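You operate a simulated robot arm through the tools that you are given. There is no shell and no other tool. Be economical: measure what you need, move in short steps, check, and stop when the job is done.

Carry out the task below with a simulated robot arm. There is one attempt and no reset: what you move stays moved.

TASK
Put things in order on the top of the folding bench. At the end: the blue roller sleeve stands where the clear jar stood; the grey pipe sleeve stands where the blue mixing cup stood; the blue mixing cup from the top of the folding bench is in the white suds tub; the clear jar stands where the grey pipe sleeve stood; whatever was shut is shut again. Leave all else as you found it, and nothing knocked over.
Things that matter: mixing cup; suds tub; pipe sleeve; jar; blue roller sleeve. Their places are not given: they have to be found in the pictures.

It is judged by the outcome, as a careful person would: the job done as asked, and still so three seconds after it is handed in. It fails if anything else is knocked over, pushed out of place, dropped, spilled or broken.

THE ROBOT
A 7-joint arm with a two-finger parallel gripper, fixed in place. Base frame: the origin is at the foot of the arm, x ahead of it, y to its left, z up; the work surface is at about z = 0. Lengths are in mm, angles in degrees, forces in N, time in s.
With the tool pointing down near the work surface it reaches from about 220 to 580 mm from the base axis. Its first joint turns from -66.0 to 66.0 degrees. Payload 2.5 kg.
Tool frame: the origin (TCP) lies between the finger pads and is the grasp point; the fingertips stand 23 mm ahead of it; z points along the fingers, y is the line along which they close. The gripper opens to 94 mm. The fingers are 38 mm wide and 10 mm thick; the gripper's body (54 by 96 mm) begins 39 mm behind the TCP.
Orientation is that of the tool frame in the base frame, as a unit quaternion [w, x, y, z]. With the fingers straight down and closing along the base's y, the tool's x points along the base's -x, its y along +y and its z along -z.

THE INTERFACE
- The arm moves only by the tool drive_tool. Its argument "commands" is a list of rows, each a list of 7 numbers: the shift along the base's x, y, z in mm, then the turn, a rotation vector about the base's x, y, z in degrees, then the finger opening in mm, from 0 to 94. In form: [[dx, dy, dz, wx, wy, wz, jaw], ...]. A call has 1 to 20 rows; each row shifts and turns the commanded pose from where the row before left it. A row lasts 0.2 s, in which the tool goes at most 50 mm and 8.6 degrees; a call with a longer step from one row to the next is refused whole, and so is a gripper value outside its range. A pose out of reach is approached as far as the arm can. The call stops where the force on the tool passes 40 N (or 10 N more than at its start, if that is more) or the arm is blocked; 0.2 s more then pass. The fingers move at their own pace (about 108 mm/s each) and stop on an object; they squeeze with about 31 N. The grip force told is the motor's: it shows also when the fingers shut on nothing. Time passes only in rows, and 0.2 s behind the last, so rows that do not move let the fingers close. It gives the time, the measured TCP pose, the force on the tool (base axes), the opening and the grip force at its end, in the units of the frame above (readings bear some noise).
- Cameras (640 x 400 px; columns grow to the right, rows downward): "scene" is fixed at [117.9, -408.5, 540.6]; the picture's right is [0.84, -0.55, 0.00], its down [-0.33, -0.50, -0.80] and it looks along [0.44, 0.67, -0.59] (base axes); focal length 287 px, centre (320, 200). "wrist" rides on the gripper at [-39, 0, -44] in the tool frame; the picture's right is [0.00, -1.00, 0.00], its down [0.97, 0.00, -0.24] and it looks along [0.24, 0.00, 0.97] (tool axes); focal length 218 px, centre (320, 200).
- get_image(camera): a new picture of that camera. No time passes.
- point_at(camera, pixels): for up to 12 pixels [column, row] of the newest picture of that camera ("zoom" is the newest enlarged one), the place [x, y, z] in the base frame of the surface seen there, good to about 2 mm. No time passes.
- zoom(camera, box): a new picture of the part [left, top, right, bottom] of that camera's present view, enlarged. No time passes.
- close_job(): hands the job in; it is judged then, once.

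Work in short steps. Measure before you move; look again where a grasp or a placing could have gone wrong, and mend it. You have 80 turns and 38 pictures in all, the two below and enlarged ones among them. Open the gripper and draw the arm clear of the work before you hand the job in, unless the task says otherwise; then end with one line.

The tools are called after ">>>" as a command line: name --pt "numbers of a row" for each row, then --argument value for the rest, lists and objects as JSON in quotes. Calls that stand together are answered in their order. drive_tool: Moves the arm, as the interface text tells. Its arguments: {"type":"object","properties":{"commands":{"type":"array","items":{"type":"array","items":{"type":"number"}}}},"required":["commands"]} The other tools are called the same way: get_image (camera) takes a picture; point_at (camera, pixels) gives the place of the surface under pixels of a picture; zoom (camera, box) takes an enlarged picture of a part of a camera's view; close_job () hands the job in.

At the start:

```text
time_s: 0.0
tcp_pos: [340.7, 168.2, 354.0]
tcp_rot: [0.0, 0.0, 1.0, 0.001]
contact_force: [0.7, 0.8, 0.3]
gripper_width: 94.1
gripper_force: 0.0
```

scene: 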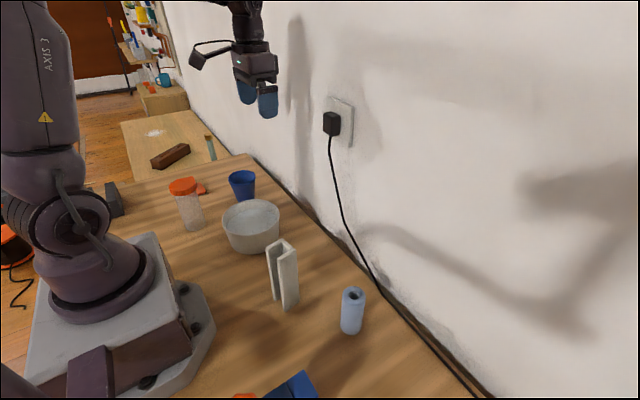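
wrist: 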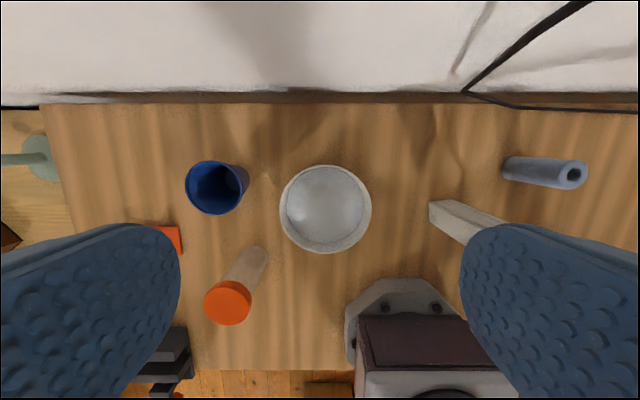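

The first pictures show the cup, jar, tub, U-shaped sleeve and blue roller; I enlarge the details to be sure what each thing is.

>>> zoom --camera "scene" --box '[150, 150, 310, 250]'

>>> zoom --camera "scene" --box '[220, 220, 420, 400]'

>>> zoom --camera "wrist" --box '[140, 120, 400, 340]'

```text
4.00 times, centred on (230, 200) of scene
```

zoom: 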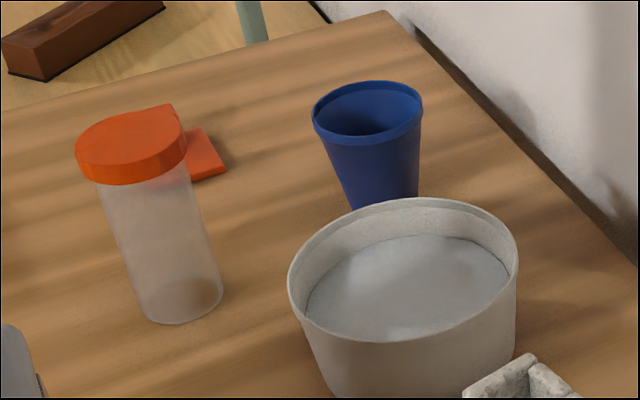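

```text
2.22 times, centred on (320, 310) of scene
```

zoom: 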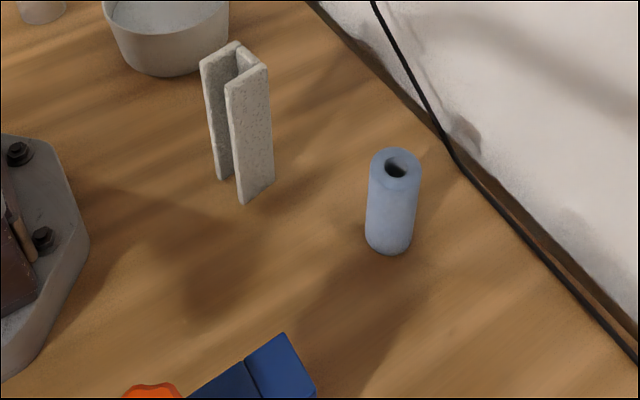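

```text
1.82 times, centred on (270, 230) of wrist
```

zoom: 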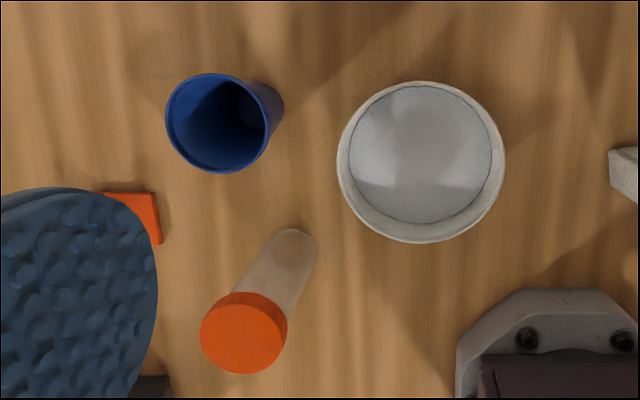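

Now I measure rims, tops and bases of the objects in the newest scene picture and wrist picture.

>>> point_at --camera "scene" --pixels '[[229, 175], [255, 177], [242, 185], [242, 171], [245, 194], [241, 180], [222, 220], [279, 217], [250, 235], [251, 205], [250, 218], [252, 248]]'

>>> point_at --camera "scene" --pixels '[[183, 181], [169, 186], [196, 184], [194, 230], [184, 195], [202, 190], [195, 215], [206, 222], [184, 222], [116, 190], [118, 212], [112, 185]]'

>>> point_at --camera "scene" --pixels '[[268, 250], [282, 240], [283, 259], [298, 250], [274, 299], [285, 309], [297, 303], [343, 293], [363, 296], [353, 302], [353, 288], [350, 331]]'

>>> point_at --camera "wrist" --pixels '[[210, 163], [215, 212], [188, 188], [240, 185], [228, 303], [325, 210], [283, 210], [369, 210], [325, 168], [325, 249], [571, 175], [435, 220]]'

```text
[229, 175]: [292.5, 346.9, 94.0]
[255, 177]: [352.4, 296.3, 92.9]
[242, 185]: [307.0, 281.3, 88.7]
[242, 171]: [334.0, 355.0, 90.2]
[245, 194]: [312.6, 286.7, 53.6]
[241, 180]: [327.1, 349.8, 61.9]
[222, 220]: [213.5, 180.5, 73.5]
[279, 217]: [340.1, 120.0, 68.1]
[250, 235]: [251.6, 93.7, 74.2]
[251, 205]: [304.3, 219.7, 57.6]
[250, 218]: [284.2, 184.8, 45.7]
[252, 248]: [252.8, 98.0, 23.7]
```

```text
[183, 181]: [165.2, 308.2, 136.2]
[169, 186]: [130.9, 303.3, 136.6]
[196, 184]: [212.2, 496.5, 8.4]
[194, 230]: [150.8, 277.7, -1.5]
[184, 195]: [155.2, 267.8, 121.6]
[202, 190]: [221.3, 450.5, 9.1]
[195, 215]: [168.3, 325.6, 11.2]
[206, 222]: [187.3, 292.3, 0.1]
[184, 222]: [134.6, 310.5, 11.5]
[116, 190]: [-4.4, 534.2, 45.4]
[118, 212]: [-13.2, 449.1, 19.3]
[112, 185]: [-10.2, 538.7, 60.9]
```

```text
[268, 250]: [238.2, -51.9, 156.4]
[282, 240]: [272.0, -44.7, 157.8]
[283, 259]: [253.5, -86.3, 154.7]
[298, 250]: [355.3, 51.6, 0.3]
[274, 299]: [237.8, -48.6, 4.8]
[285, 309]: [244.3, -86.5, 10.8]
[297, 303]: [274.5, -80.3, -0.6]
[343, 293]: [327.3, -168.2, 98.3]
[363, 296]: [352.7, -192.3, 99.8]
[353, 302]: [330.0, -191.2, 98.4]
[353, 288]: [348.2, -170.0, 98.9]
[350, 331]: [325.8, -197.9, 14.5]
```

```text
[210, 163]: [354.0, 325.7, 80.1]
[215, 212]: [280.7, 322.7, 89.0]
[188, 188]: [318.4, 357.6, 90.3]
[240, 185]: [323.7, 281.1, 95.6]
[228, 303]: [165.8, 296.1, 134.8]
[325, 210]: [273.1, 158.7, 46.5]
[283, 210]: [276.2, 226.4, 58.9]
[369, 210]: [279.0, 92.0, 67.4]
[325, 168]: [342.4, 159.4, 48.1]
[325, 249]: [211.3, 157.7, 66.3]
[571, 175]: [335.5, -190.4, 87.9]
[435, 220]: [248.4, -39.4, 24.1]
```

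Cup centre is about (319, 319), rim z≈93, Ø≈75; tub centre (277, 157), rim z≈74. I move above the cup to check the centring.

>>> drive_tool --pt "-5 38 -20 0 0 0 94" --pt "-5 38 -20 0 0 0 94" --pt "-6 38 -20 0 0 0 94" --pt "-6 37 -20 0 0 0 94" --pt "0 0 -40 0 0 0 94" --pt "0 0 -34 0 0 0 94" --pt "0 0 0 0 0 0 94"

>>> get_image --camera "wrist"

```text
time_s: 1.6
tcp_pos: [316.8, 319.6, 198.9]
tcp_rot: [-0.001, 0.001, 1.0, -0.001]
contact_force: [-0.8, -0.2, 0.0]
gripper_width: 93.9
gripper_force: 0.1
```

```text
32 pictures are left
```

wrist: 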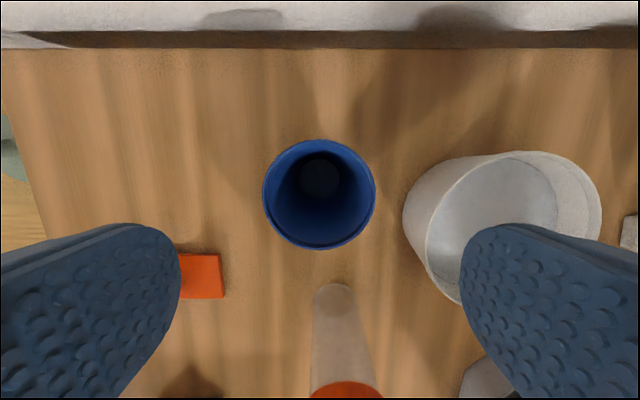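

The cup is centred in the columns (263–375); I measure its rim, floor, the orange block and the jar's base.

>>> point_at --camera "wrist" --pixels '[[319, 141], [319, 247], [265, 193], [373, 193], [319, 180], [200, 275], [217, 258], [334, 300], [334, 286], [315, 310], [356, 310], [480, 200]]'

```text
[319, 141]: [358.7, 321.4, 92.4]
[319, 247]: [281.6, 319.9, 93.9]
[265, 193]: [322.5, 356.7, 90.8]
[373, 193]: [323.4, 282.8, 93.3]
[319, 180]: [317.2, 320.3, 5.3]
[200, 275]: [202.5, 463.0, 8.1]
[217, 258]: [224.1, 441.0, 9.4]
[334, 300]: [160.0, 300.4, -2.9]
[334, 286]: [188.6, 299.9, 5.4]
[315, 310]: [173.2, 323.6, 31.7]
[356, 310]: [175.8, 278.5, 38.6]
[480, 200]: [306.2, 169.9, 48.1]
```

Cup centre (320, 320), Ø≈77. I descend to z≈72 and close.

>>> drive_tool --pt "3 1 -40 0 0 0 94" --pt "0 0 -40 0 0 0 94" --pt "0 0 -27 0 0 0 94" --pt "0 0 -20 0 0 0 94" --pt "0 0 0 0 0 0 70" --pt "0 0 0 0 0 0 60" --pt "0 0 0 0 0 0 60"

```text
time_s: 3.2
tcp_pos: [321.5, 320.5, 73.0]
tcp_rot: [0.0, 0.0, 1.0, 0.0]
contact_force: [-0.3, 0.1, 0.0]
gripper_width: 77.0
gripper_force: 31.1
```

The grip stopped at 77 mm (the rim). I lift it and carry it over the tub.

>>> drive_tool --pt "0 0 10 0 0 0 60" --pt "0 0 30 0 0 0 60" --pt "0 0 40 0 0 0 60" --pt "0 0 40 0 0 0 60" --pt "-8 -28 0 0 0 0 60" --pt "-9 -34 0 0 0 0 60" --pt "-9 -34 0 0 0 0 60" --pt "-9 -34 0 0 0 0 60" --pt "-9 -33 0 0 0 0 60" --pt "0 0 0 0 0 0 60"

>>> get_image --camera "scene"

```text
time_s: 5.4
tcp_pos: [273.2, 159.6, 193.9]
tcp_rot: [0.0, 0.0, 1.0, 0.0]
contact_force: [0.5, 0.6, -0.5]
gripper_width: 76.9
gripper_force: 31.0
```

```text
31 pictures are left
```

scene: 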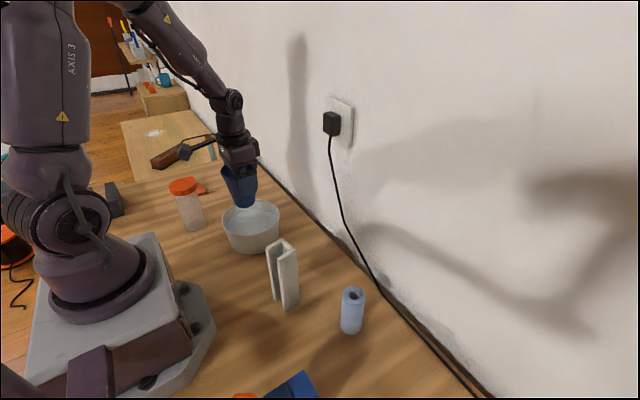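

Held well. I lower toward the surface in the tub (z≈46), so TCP ≈121 should be near contact.

>>> drive_tool --pt "4 -1 -30 0 0 0 60" --pt "0 0 -25 0 0 0 60" --pt "0 0 -10 0 0 0 60" --pt "0 0 -5 0 0 0 60" --pt "0 0 -2 0 0 0 60" --pt "0 0 0 0 0 0 60"

```text
time_s: 6.8
tcp_pos: [279.4, 157.2, 121.5]
tcp_rot: [0.0, 0.0, 1.0, 0.0]
contact_force: [0.3, -0.3, -0.5]
gripper_width: 77.0
gripper_force: 30.5
```

No contact yet; I go down in small steps.

>>> drive_tool --pt "0 0 -2 0 0 0 60" --pt "0 0 -2 0 0 0 60" --pt "0 0 -2 0 0 0 60" --pt "0 0 0 0 0 0 60"

>>> zoom --camera "scene" --box '[200, 150, 320, 270]'

```text
time_s: 7.8
tcp_pos: [280.0, 156.7, 115.6]
tcp_rot: [0.0, 0.0, 1.0, 0.0]
contact_force: [0.2, 0.6, -0.4]
gripper_width: 77.0
gripper_force: 31.6
```

```text
3.33 times, centred on (260, 210) of scene
```

zoom: 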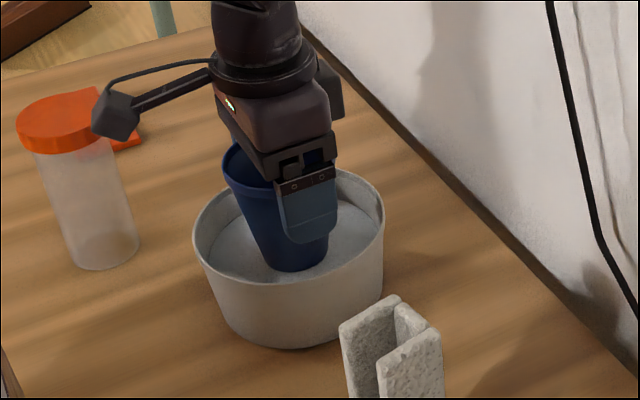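

The cup's foot has passed the surface, so it is liquid; I keep lowering to the tub's floor slowly.

>>> drive_tool --pt "-3 1 -5 0 0 0 60" --pt "0 0 -6 0 0 0 60" --pt "0 0 -5 0 0 0 60" --pt "0 0 -5 0 0 0 60" --pt "0 0 -4 0 0 0 60" --pt "0 0 -3 0 0 0 60" --pt "0 0 0 0 0 0 60"

```text
time_s: 9.4
tcp_pos: [277.9, 157.3, 87.8]
tcp_rot: [0.001, 0.0, 1.0, 0.0]
contact_force: [-0.9, -0.1, 0.6]
gripper_width: 76.9
gripper_force: 31.1
```

>>> drive_tool --pt "0 0 -2 0 0 0 60" --pt "0 0 -2 0 0 0 60" --pt "0 0 -1.5 0 0 0 60" --pt "0 0 0 0 0 0 60"

```text
time_s: 10.4
tcp_pos: [278.2, 157.4, 83.1]
tcp_rot: [0.0, -0.001, 1.0, 0.0]
contact_force: [0.4, -0.9, -1.7]
gripper_width: 76.8
gripper_force: 31.1
```

>>> drive_tool --pt "0 0 -1.5 0 0 0 60" --pt "0 0 -1.5 0 0 0 60" --pt "0 0 0 0 0 0 60"

```text
time_s: 11.2
tcp_pos: [277.4, 158.2, 79.3]
tcp_rot: [0.001, -0.001, 1.0, 0.0]
contact_force: [0.1, 0.1, -0.9]
gripper_width: 76.6
gripper_force: 30.7
```

>>> drive_tool --pt "0 0 -1.5 0 0 0 60" --pt "0 0 -1.5 0 0 0 60" --pt "0 0 0 0 0 0 60"

```text
time_s: 12.0
tcp_pos: [278.5, 157.4, 77.9]
tcp_rot: [0.0, -0.001, 1.0, -0.001]
contact_force: [-2.8, -1.8, 15.0]
gripper_width: 76.9
gripper_force: 30.6
```

Contact with the floor (15 N). I open a little and rise.

>>> drive_tool --pt "0 0 0.5 0 0 0 77" --pt "0 0 0 0 0 0 86" --pt "0 0 0 0 0 0 86" --pt "0 0 20 0 0 0 86" --pt "0 0 40 0 0 0 86" --pt "0 0 50 0 0 0 86" --pt "0 0 50 0 0 0 86" --pt "0 0 0 0 0 0 94"

>>> get_image --camera "wrist"

```text
time_s: 13.8
tcp_pos: [280.5, 156.6, 237.5]
tcp_rot: [0.001, 0.0, 1.0, 0.001]
contact_force: [-0.3, 0.0, 0.3]
gripper_width: 93.9
gripper_force: 0.0
```

```text
29 pictures are left
```

wrist: 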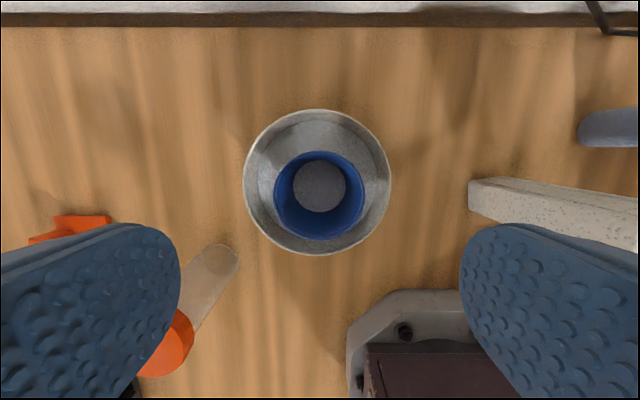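

The cup stands upright in the tub. Next I go above the pipe sleeve near (257, −66) to see its cross-section.

>>> drive_tool --pt "-4 -40 20 0 0 0 94" --pt "-4 -45 20 0 0 0 94" --pt "-5 -45 20 0 0 0 94" --pt "-5 -45 0 0 0 0 94" --pt "-5 -47 0 0 0 0 94" --pt "0 0 0 0 0 0 94"

>>> get_image --camera "wrist"

```text
time_s: 15.2
tcp_pos: [255.0, -66.1, 300.7]
tcp_rot: [0.0, 0.001, 1.0, 0.0]
contact_force: [0.3, -0.1, 0.3]
gripper_width: 94.0
gripper_force: 0.0
```

```text
28 pictures are left
```

wrist: 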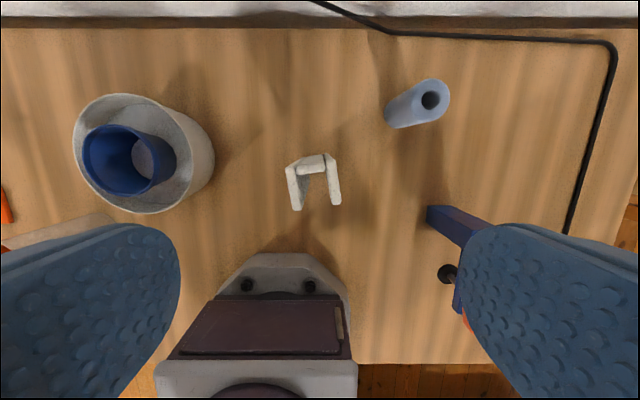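

>>> zoom --camera "wrist" --box '[264, 130, 376, 230]'

```text
4.00 times, centred on (320, 180) of wrist
```

zoom: 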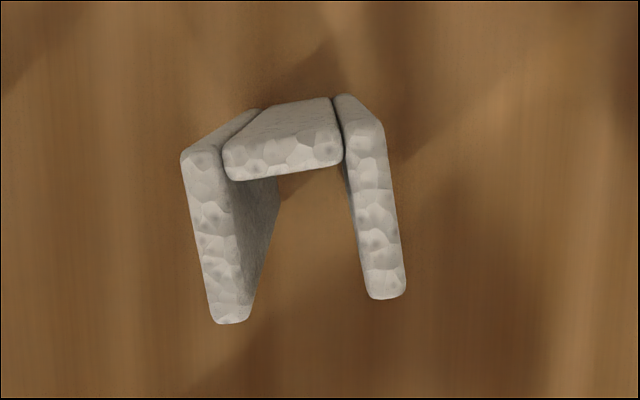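

>>> point_at --camera "zoom" --pixels '[[192, 158], [222, 315], [240, 315], [215, 158], [353, 128], [378, 128], [380, 293], [400, 290], [230, 150], [335, 132], [240, 172], [335, 158]]'

```text
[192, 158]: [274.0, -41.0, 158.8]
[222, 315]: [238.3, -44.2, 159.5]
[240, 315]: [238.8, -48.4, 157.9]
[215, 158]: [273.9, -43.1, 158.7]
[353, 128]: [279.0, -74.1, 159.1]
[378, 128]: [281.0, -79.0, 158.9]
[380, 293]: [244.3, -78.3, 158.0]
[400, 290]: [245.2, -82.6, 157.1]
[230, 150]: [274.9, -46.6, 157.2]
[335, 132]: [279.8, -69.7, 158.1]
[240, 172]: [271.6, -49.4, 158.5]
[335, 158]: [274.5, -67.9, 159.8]
```

The sleeve's section is about 41×38 mm, centred at (260, −62), turned about +9°. I turn to match, descend to z≈128 and close.

>>> drive_tool --pt "5 4 0 0 0 4.5 94" --pt "0 0 -30 0 0 4.5 94" --pt "0 0 -45 0 0 0 94" --pt "0 0 -45 0 0 0 94" --pt "0 0 -35 0 0 0 80" --pt "0 0 -17 0 0 0 70" --pt "0 0 0 0 0 0 60" --pt "0 0 0 0 0 0 50"

>>> get_image --camera "wrist"

```text
time_s: 17.0
tcp_pos: [259.5, -60.3, 123.1]
tcp_rot: [0.0, -0.078, 0.997, 0.0]
contact_force: [0.0, 0.2, -0.3]
gripper_width: 49.9
gripper_force: 0.1
```

```text
26 pictures are left
```

wrist: 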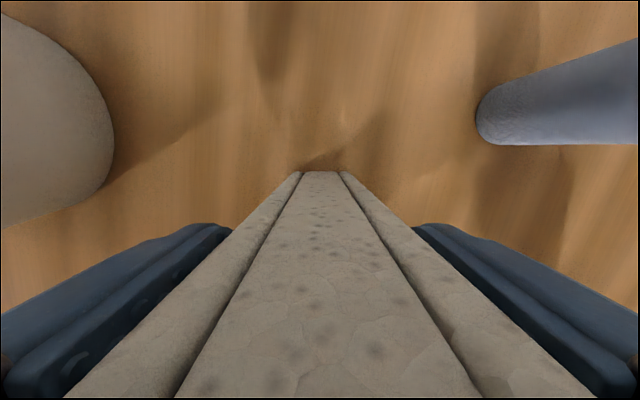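

Aligned well. I raise 3 mm and close.

>>> drive_tool --pt "0 0 3 0 0 0 46" --pt "0 0 0 0 0 0 40" --pt "0 0 0 0 0 0 35" --pt "0 0 0 0 0 0 35"

```text
time_s: 18.0
tcp_pos: [259.4, -58.3, 127.4]
tcp_rot: [0.0, -0.078, 0.997, 0.0]
contact_force: [-0.6, 0.1, 0.0]
gripper_width: 42.9
gripper_force: 30.5
```

Gripped at 42.9 mm. I lift by 130 mm and carry it to above the cup's old place.

>>> drive_tool --pt "0 0 10 0 0 0 35" --pt "0 0 35 0 0 0 35" --pt "0 0 45 0 0 0 35" --pt "0 0 45 0 0 0 35" --pt "4 20 0 0 0 0 35" --pt "6 40 0 0 0 0 35" --pt "6 40 0 0 0 0 35" --pt "6 40 0 0 0 0 35" --pt "6 40 0 0 0 0 35" --pt "6 40 0 0 0 0 35" --pt "6 40 0 0 0 0 35" --pt "6 40 0 0 0 0 35" --pt "6 40 0 0 0 0 35" --pt "6 30 0 0 0 0 35" --pt "2 10 0 0 0 0 35" --pt "0 0 0 0 0 0 35"

>>> get_image --camera "scene"

```text
time_s: 21.4
tcp_pos: [320.0, 318.1, 265.0]
tcp_rot: [0.0, -0.079, 0.997, 0.0]
contact_force: [0.9, -0.3, -0.4]
gripper_width: 43.2
gripper_force: 31.0
```

```text
25 pictures are left
```

scene: 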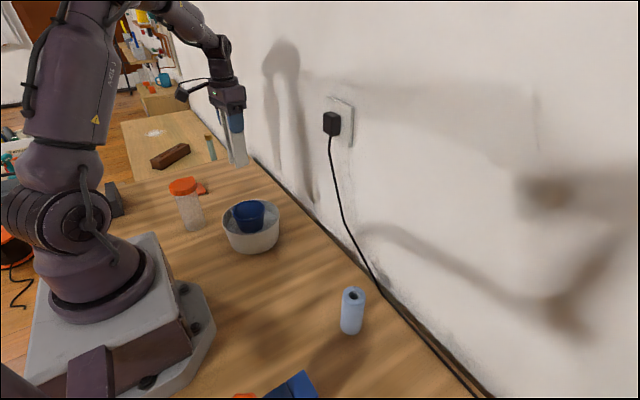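

It hangs straight. I lower to just above the bench.

>>> drive_tool --pt "0 2 -35 0 0 0 35" --pt "0 0 -45 0 0 0 35" --pt "0 0 -35 0 0 0 35" --pt "0 0 -12 0 0 0 35" --pt "0 0 -5 0 0 0 35" --pt "0 0 0 0 0 0 35"

```text
time_s: 22.8
tcp_pos: [319.9, 320.5, 130.7]
tcp_rot: [0.0, -0.078, 0.997, 0.0]
contact_force: [-0.1, -0.1, 0.0]
gripper_width: 43.3
gripper_force: 31.4
```

>>> drive_tool --pt "0 0 -1.5 0 0 0 35" --pt "0 0 -1 0 0 0 35" --pt "0 0 0 0 0 0 35"

```text
time_s: 23.6
tcp_pos: [320.2, 321.9, 128.2]
tcp_rot: [0.0, -0.078, 0.997, 0.0]
contact_force: [-0.3, -0.1, -0.5]
gripper_width: 43.3
gripper_force: 31.0
```

>>> drive_tool --pt "0 0 -1 0 0 0 35" --pt "0 0 -1 0 0 0 35" --pt "0 0 0 0 0 0 35"

```text
time_s: 24.4
tcp_pos: [320.4, 320.8, 126.1]
tcp_rot: [0.0, -0.079, 0.997, -0.001]
contact_force: [-3.7, -2.6, 9.1]
gripper_width: 43.5
gripper_force: 31.7
```

Contact at 9 N. I release and rise straight up.

>>> drive_tool --pt "0 0 0 0 0 0 48" --pt "0 0 0 0 0 0 60" --pt "0 0 0 0 0 0 70" --pt "0 0 30 0 0 0 70" --pt "0 0 50 0 0 0 80" --pt "0 0 50 0 0 0 94" --pt "0 0 0 0 0 0 94"

>>> get_image --camera "scene"

```text
time_s: 26.0
tcp_pos: [321.4, 321.3, 255.5]
tcp_rot: [0.001, -0.078, 0.997, 0.001]
contact_force: [-0.4, -1.3, -0.7]
gripper_width: 93.9
gripper_force: 0.0
```

```text
24 pictures are left
```

scene: 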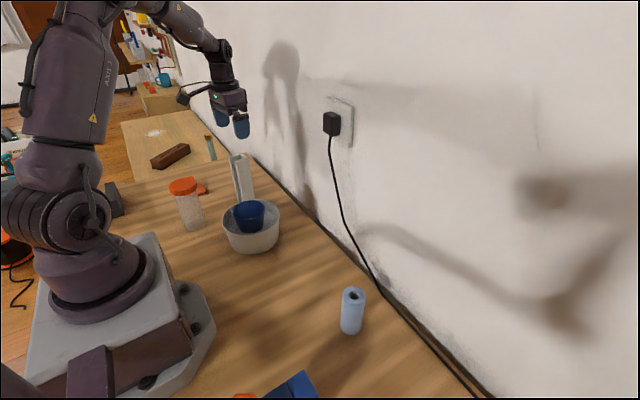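

The sleeve stands upright. Now I go above the jar near (163, 300), turning back to square.

>>> drive_tool --pt "-35 -4 10 0 0 -4.5 94" --pt "-40 -5 10 0 0 -4.5 94" --pt "-40 -6 0 0 0 0 94" --pt "-40 -6 0 0 0 0 94" --pt "0 0 0 0 0 0 94"

>>> get_image --camera "wrist"

```text
time_s: 27.2
tcp_pos: [165.2, 300.0, 276.5]
tcp_rot: [-0.001, 0.0, 1.0, 0.001]
contact_force: [0.3, -0.2, 0.5]
gripper_width: 93.8
gripper_force: 0.0
```

```text
23 pictures are left
```

wrist: 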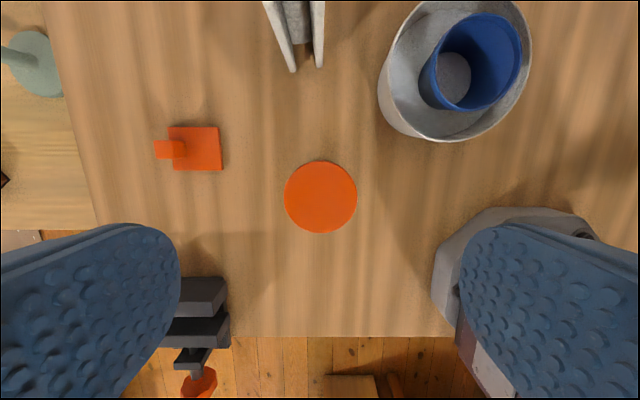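

>>> point_at --camera "wrist" --pixels '[[321, 163], [321, 231], [287, 197], [355, 197], [321, 197], [200, 285], [215, 320], [200, 350], [228, 300], [440, 260], [285, 40], [320, 50]]'

```text
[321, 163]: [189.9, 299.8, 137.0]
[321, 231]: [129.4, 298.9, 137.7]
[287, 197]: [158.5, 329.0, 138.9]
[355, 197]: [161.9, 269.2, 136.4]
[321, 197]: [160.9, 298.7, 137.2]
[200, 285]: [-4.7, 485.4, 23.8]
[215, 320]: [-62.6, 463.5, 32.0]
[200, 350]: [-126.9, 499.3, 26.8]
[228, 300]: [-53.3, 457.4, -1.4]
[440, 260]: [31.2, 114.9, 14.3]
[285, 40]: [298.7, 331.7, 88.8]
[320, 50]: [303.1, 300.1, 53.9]
```

Jar centre (160.5, 299), lid Ø≈61, top z≈137; the body is narrower and the fingers can't pass below the lid far enough, so I'll grip at the lid and test with a tiny lift. First the descent; then a picture.

>>> drive_tool --pt "-4.5 -1 -40 0 0 0 94" --pt "0 0 -45 0 0 0 94" --pt "0 0 -45 0 0 0 94" --pt "0 0 -20 0 0 0 85" --pt "0 0 -10 0 0 0 75" --pt "0 0 0 0 0 0 72"

>>> zoom --camera "scene" --box '[140, 140, 240, 240]'

>>> get_image --camera "wrist"

```text
time_s: 28.6
tcp_pos: [161.8, 299.3, 116.1]
tcp_rot: [0.0, 0.0, 1.0, 0.0]
contact_force: [0.0, 0.7, 0.1]
gripper_width: 72.1
gripper_force: 0.1
```

```text
4.00 times, centred on (190, 190) of scene
```

zoom: 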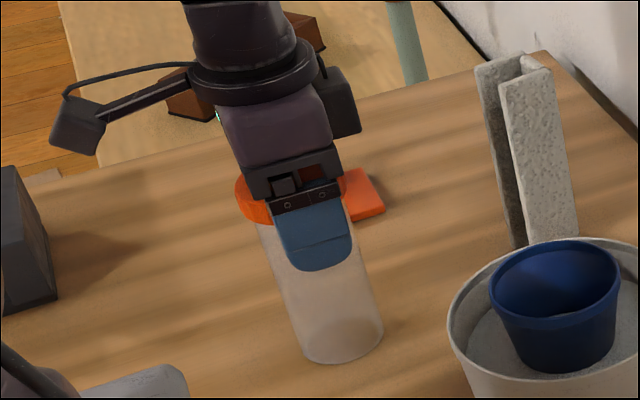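

```text
21 pictures are left
```

wrist: 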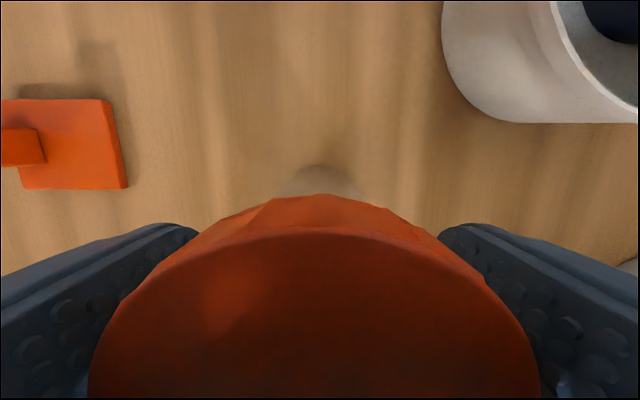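

I close on the lid, then lift only 4 mm as a test.

>>> drive_tool --pt "0 0 0 0 0 0 62" --pt "0 0 0 0 0 0 50" --pt "0 0 0 0 0 0 50" --pt "0 0 2 0 0 0 50" --pt "0 0 2 0 0 0 50" --pt "0 0 0 0 0 0 50"

>>> zoom --camera "scene" --box '[140, 140, 240, 240]'

```text
time_s: 30.0
tcp_pos: [161.3, 298.2, 121.2]
tcp_rot: [0.0, 0.0, 1.0, 0.0]
contact_force: [0.5, -0.1, -2.3]
gripper_width: 61.5
gripper_force: 30.5
```

```text
4.00 times, centred on (190, 190) of scene
```

zoom: 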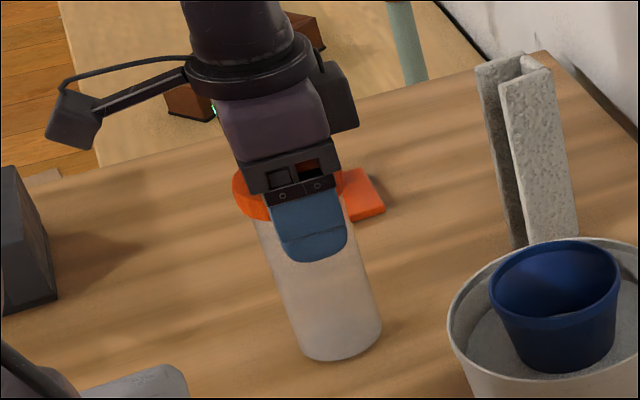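

The jar's base seems to have risen with the lid; I lift 8 mm more and check once more.

>>> drive_tool --pt "0 0 4 0 0 0 50" --pt "0 0 4 0 0 0 50" --pt "0 0 0 0 0 0 50"

>>> zoom --camera "scene" --box '[140, 140, 240, 240]'

```text
time_s: 30.8
tcp_pos: [160.6, 299.3, 130.6]
tcp_rot: [0.0, 0.0, 1.0, 0.0]
contact_force: [0.6, 1.1, -1.1]
gripper_width: 61.4
gripper_force: 31.1
```

```text
4.00 times, centred on (190, 190) of scene
```

zoom: 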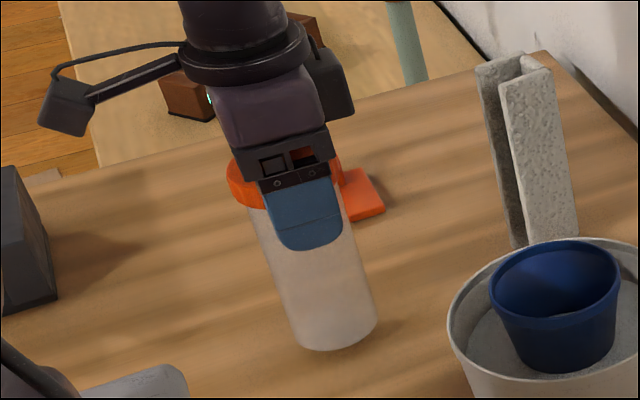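

The whole jar lifts with its lid. I raise it to TCP 260 and carry it in an arc over to the sleeve's old place.

>>> drive_tool --pt "0 0 20 0 0 0 50" --pt "0 0 35 0 0 0 50" --pt "0 0 35 0 0 0 50" --pt "0 0 35 0 0 0 50" --pt "10 -8 5 0 0 0 50" --pt "25 -20 0 0 0 0 50" --pt "30 -30 0 0 0 0 50" --pt "25 -35 0 0 0 0 50" --pt "10 -40 0 0 0 0 50" --pt "0 -40 0 0 0 0 50" --pt "0 -40 0 0 0 0 50" --pt "0 -40 0 0 0 0 50" --pt "0 -40 0 0 0 0 50" --pt "0 -35 0 0 0 0 50" --pt "0 -20 0 0 0 0 50" --pt "0 -11 0 0 0 0 50" --pt "0 -2 0 0 0 0 50" --pt "0 0 0 0 0 0 50"

>>> get_image --camera "scene"

```text
time_s: 34.6
tcp_pos: [260.1, -62.4, 257.8]
tcp_rot: [0.0, 0.0, 1.0, 0.0]
contact_force: [0.2, 0.1, -1.0]
gripper_width: 61.6
gripper_force: 30.6
```

```text
18 pictures are left
```

scene: 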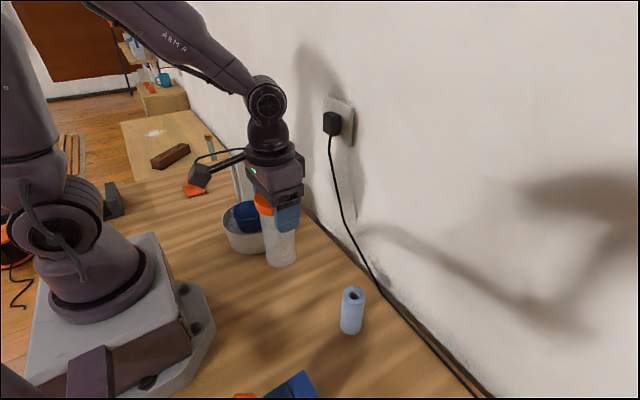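

Jar hangs fine. I lower to near TCP z≈121.

>>> drive_tool --pt "0 0 -25 0 0 0 50" --pt "0 0 -40 0 0 0 50" --pt "0 0 -40 0 0 0 50" --pt "0 0 -20 0 0 0 50" --pt "0 0 -8 0 0 0 50" --pt "0 0 -3 0 0 0 50" --pt "0 0 0 0 0 0 50"

```text
time_s: 36.2
tcp_pos: [260.2, -60.3, 121.1]
tcp_rot: [0.0, -0.001, 1.0, 0.0]
contact_force: [0.0, 0.1, -2.1]
gripper_width: 61.5
gripper_force: 31.0
```

>>> drive_tool --pt "0 0 -1.5 0 0 0 50" --pt "0 0 -1 0 0 0 50" --pt "0 0 0 0 0 0 50"

```text
time_s: 37.0
tcp_pos: [259.6, -61.1, 119.6]
tcp_rot: [0.0, 0.0, 1.0, 0.0]
contact_force: [-0.3, -0.1, -1.0]
gripper_width: 61.5
gripper_force: 30.6
```

>>> drive_tool --pt "0 0 -1 0 0 0 50" --pt "0 0 -1 0 0 0 50" --pt "0 0 0 0 0 0 50"

```text
time_s: 37.8
tcp_pos: [259.4, -61.6, 117.8]
tcp_rot: [0.0, 0.0, 1.0, 0.0]
contact_force: [0.4, -0.4, -1.4]
gripper_width: 61.3
gripper_force: 31.1
```

>>> drive_tool --pt "0 0 -1 0 0 0 50" --pt "0 0 -1 0 0 0 50" --pt "0 0 0 0 0 0 50"

```text
time_s: 38.6
tcp_pos: [259.0, -60.9, 116.4]
tcp_rot: [0.0, 0.0, 1.0, 0.0]
contact_force: [-5.0, -0.3, 23.7]
gripper_width: 61.6
gripper_force: 30.9
```

Contact (24 N). I ease by 0.5 mm, release and rise.

>>> drive_tool --pt "0 0 0.7 0 0 0 50" --pt "0 0 0 0 0 0 66" --pt "0 0 0 0 0 0 80" --pt "0 0 0 0 0 0 86" --pt "0 0 30 0 0 0 90" --pt "0 0 45 0 0 0 94" --pt "0 0 45 0 0 0 94" --pt "20 -30 0 0 0 0 94" --pt "30 -45 0 0 0 0 94" --pt "28 -43 0 0 0 0 94" --pt "0 0 0 0 0 0 94"

>>> get_image --camera "scene"

>>> get_image --camera "wrist"

```text
refused: row 9 steps farther than a row can; nothing moved
```

```text
17 pictures are left
```

scene: 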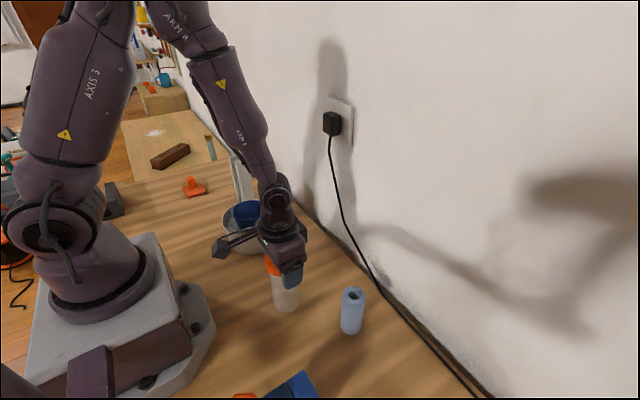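

```text
16 pictures are left
```

wrist: 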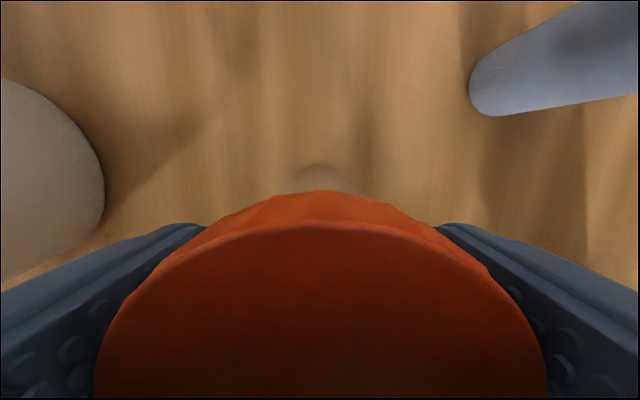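

One row was too long, nothing moved; I resend it with shorter steps.

>>> drive_tool --pt "0 0 0.7 0 0 0 50" --pt "0 0 0 0 0 0 66" --pt "0 0 0 0 0 0 80" --pt "0 0 0 0 0 0 86" --pt "0 0 30 0 0 0 90" --pt "0 0 45 0 0 0 94" --pt "0 0 45 0 0 0 94" --pt "20 -30 0 0 0 0 94" --pt "25 -38 0 0 0 0 94" --pt "25 -38 0 0 0 0 94" --pt "8 -12 0 0 0 0 94" --pt "0 0 0 0 0 0 94"

>>> get_image --camera "wrist"

```text
time_s: 41.2
tcp_pos: [339.2, -180.2, 237.8]
tcp_rot: [0.0, 0.001, 1.0, 0.0]
contact_force: [-0.5, 0.3, -0.8]
gripper_width: 94.2
gripper_force: 0.1
```

```text
15 pictures are left
```

wrist: 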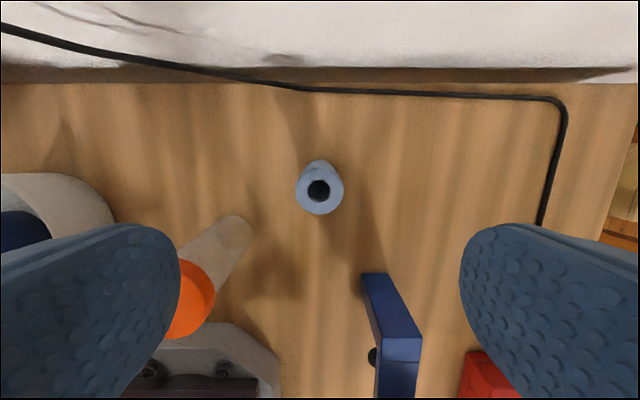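

>>> point_at --camera "wrist" --pixels '[[297, 190], [341, 190], [319, 173], [319, 212], [197, 293], [240, 225], [318, 162], [400, 345], [375, 285]]'

```text
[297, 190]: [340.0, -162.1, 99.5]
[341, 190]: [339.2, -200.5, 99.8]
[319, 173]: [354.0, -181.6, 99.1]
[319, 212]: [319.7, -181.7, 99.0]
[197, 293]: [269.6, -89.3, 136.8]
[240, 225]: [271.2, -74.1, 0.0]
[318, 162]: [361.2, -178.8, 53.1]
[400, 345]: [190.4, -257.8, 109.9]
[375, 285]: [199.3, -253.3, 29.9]
```

Roller centre (339, −181.5), Ø≈40, top z≈99. I descend to z≈70 and close.

>>> drive_tool --pt "0 -1 -40 0 0 0 94" --pt "0 0 -45 0 0 0 94" --pt "0 0 -45 0 0 0 80" --pt "0 0 -28 0 0 0 70" --pt "0 0 -10 0 0 0 60" --pt "0 0 0 0 0 0 45" --pt "0 0 0 0 0 0 30" --pt "0 0 0 0 0 0 30"

```text
time_s: 43.0
tcp_pos: [337.0, -180.5, 68.9]
tcp_rot: [0.0, 0.0, 1.0, 0.0]
contact_force: [-1.0, 0.0, -0.7]
gripper_width: 40.7
gripper_force: 30.7
```

Gripped at 40.7 mm. I lift 165 mm and carry it toward the jar's old place, keeping clear above everything.

>>> drive_tool --pt "0 0 15 0 0 0 30" --pt "0 0 40 0 0 0 30" --pt "0 0 45 0 0 0 30" --pt "0 0 45 0 0 0 30" --pt "0 20 20 0 0 0 30" --pt "0 40 0 0 0 0 30" --pt "0 42 0 0 0 0 30" --pt "0 42 0 0 0 0 30" --pt "-5 42 0 0 0 0 30" --pt "-10 42 0 0 0 0 30" --pt "-15 42 0 0 0 0 30" --pt "-20 40 0 0 0 0 30" --pt "-24 38 0 0 0 0 30" --pt "-26 36 0 0 0 0 30" --pt "-26 34 0 0 0 0 30" --pt "-25 32 0 0 0 0 30" --pt "-16 20 0 0 0 0 30" --pt "-8 8 0 0 0 0 30" --pt "-2 1.5 0 0 0 0 30" --pt "0 0 0 0 0 0 30"

>>> get_image --camera "scene"

```text
time_s: 47.2
tcp_pos: [160.9, 300.6, 233.5]
tcp_rot: [0.0, 0.0, 1.0, 0.0]
contact_force: [0.1, -0.5, 0.1]
gripper_width: 40.3
gripper_force: 30.9
```

```text
14 pictures are left
```

scene: 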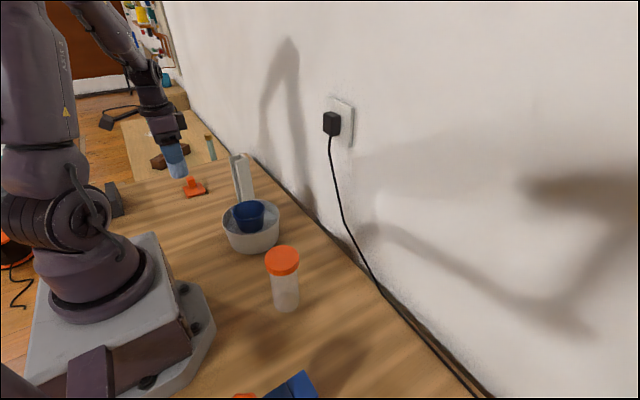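

The roller is over the jar's old place (160.5, 299). I lower to about 3 mm above the bench.

>>> drive_tool --pt "0 -1 -30 0 0 0 30" --pt "0 0 -45 0 0 0 30" --pt "0 0 -45 0 0 0 30" --pt "0 0 -30 0 0 0 30" --pt "0 0 -9 0 0 0 30" --pt "0 0 -2 0 0 0 30" --pt "0 0 0 0 0 0 30"

```text
time_s: 48.8
tcp_pos: [161.5, 299.1, 73.4]
tcp_rot: [0.0, 0.0, 1.0, 0.0]
contact_force: [-0.8, 0.7, -0.4]
gripper_width: 40.7
gripper_force: 31.1
```

>>> drive_tool --pt "0 0 -1.5 0 0 0 30" --pt "0 0 -1 0 0 0 30" --pt "0 0 -1 0 0 0 30" --pt "0 0 0 0 0 0 30"

```text
time_s: 49.8
tcp_pos: [161.4, 299.2, 68.1]
tcp_rot: [0.0, -0.001, 1.0, 0.0]
contact_force: [0.0, 0.2, -0.6]
gripper_width: 40.6
gripper_force: 31.0
```

>>> drive_tool --pt "0 0 -1 0 0 0 30" --pt "0 0 0 0 0 0 30"

```text
time_s: 50.4
tcp_pos: [161.8, 298.9, 68.4]
tcp_rot: [0.0, 0.0, 1.0, 0.0]
contact_force: [-4.7, -7.4, 37.3]
gripper_width: 40.6
gripper_force: 30.5
```

Firm contact (37 N). I ease up slightly, release and rise.

>>> drive_tool --pt "0 0 1 0 0 0 30" --pt "0 0 0 0 0 0 44" --pt "0 0 0 0 0 0 60" --pt "0 0 0 0 0 0 75" --pt "0 0 30 0 0 0 80" --pt "0 0 45 0 0 0 94" --pt "0 0 45 0 0 0 94" --pt "0 0 45 0 0 0 94" --pt "35 -20 10 0 0 0 94" --pt "40 -25 10 0 0 0 94" --pt "40 -25 10 0 0 0 94" --pt "0 0 0 0 0 0 94"

>>> get_image --camera "scene"

>>> get_image --camera "wrist"

```text
time_s: 53.0
tcp_pos: [277.0, 229.8, 262.3]
tcp_rot: [0.0, -0.001, 1.0, 0.0]
contact_force: [0.3, -0.7, -1.3]
gripper_width: 94.0
gripper_force: 0.0
```

```text
13 pictures are left
```

scene: 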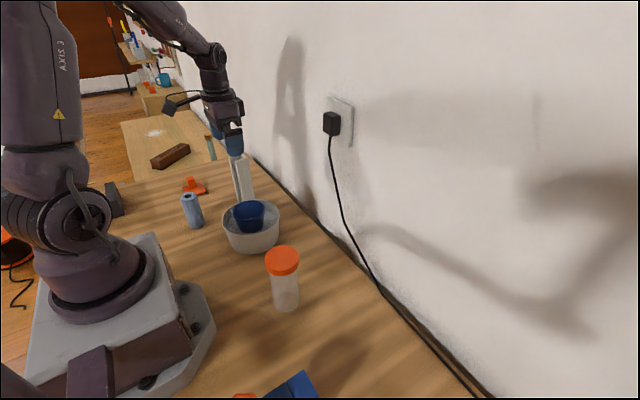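

```text
12 pictures are left
```

wrist: 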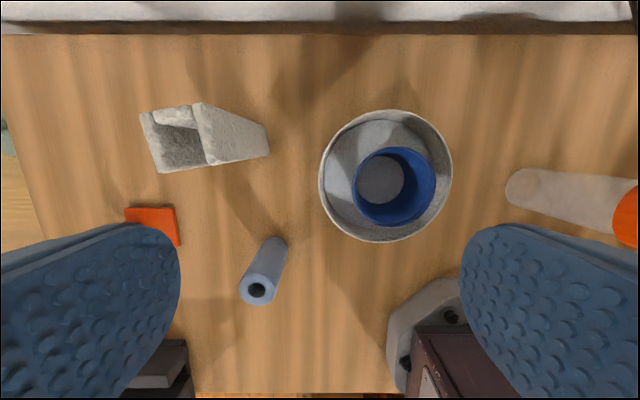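

Everything stands in its new place. I draw the arm up clear and check positions.

>>> point_at --camera "scene" --pixels '[[182, 199], [198, 197], [190, 200], [282, 258], [237, 158], [222, 220], [279, 217]]'

>>> drive_tool --pt "15 -15 30 0 0 0 94" --pt "20 -20 30 0 0 0 94" --pt "20 -20 30 0 0 0 94" --pt "0 0 0 0 0 0 94" --pt "0 0 0 0 0 0 94"

>>> get_image --camera "wrist"

```text
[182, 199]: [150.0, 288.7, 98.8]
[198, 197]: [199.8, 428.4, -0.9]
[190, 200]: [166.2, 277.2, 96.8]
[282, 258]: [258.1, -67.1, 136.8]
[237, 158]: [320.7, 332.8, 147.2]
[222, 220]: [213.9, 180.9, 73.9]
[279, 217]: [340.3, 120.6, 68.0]
```

```text
time_s: 54.2
tcp_pos: [332.1, 174.4, 353.1]
tcp_rot: [0.0, 0.0, 1.0, 0.0]
contact_force: [0.0, 0.4, 0.7]
gripper_width: 94.0
gripper_force: 0.1
```

```text
11 pictures are left
```

wrist: 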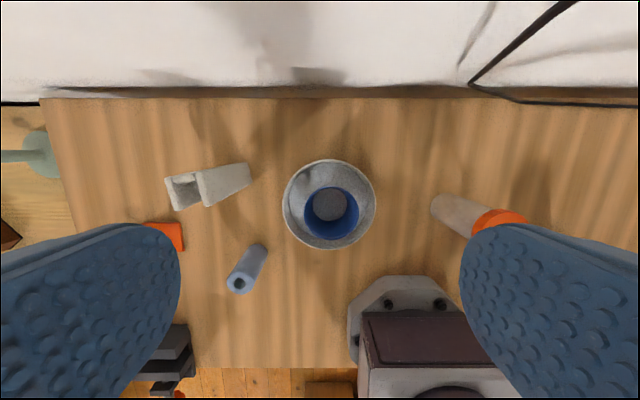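

All four objects are in place, the tub has not moved and the arm is clear, so I hand the job in.

>>> close_job

```text
The job is handed in.
```

The job is handed in: the cup stands upright in the suds tub, the pipe sleeve is where the cup stood, the jar is where the sleeve stood with its lid still on, and the roller is where the jar stood. Nothing was knocked over.
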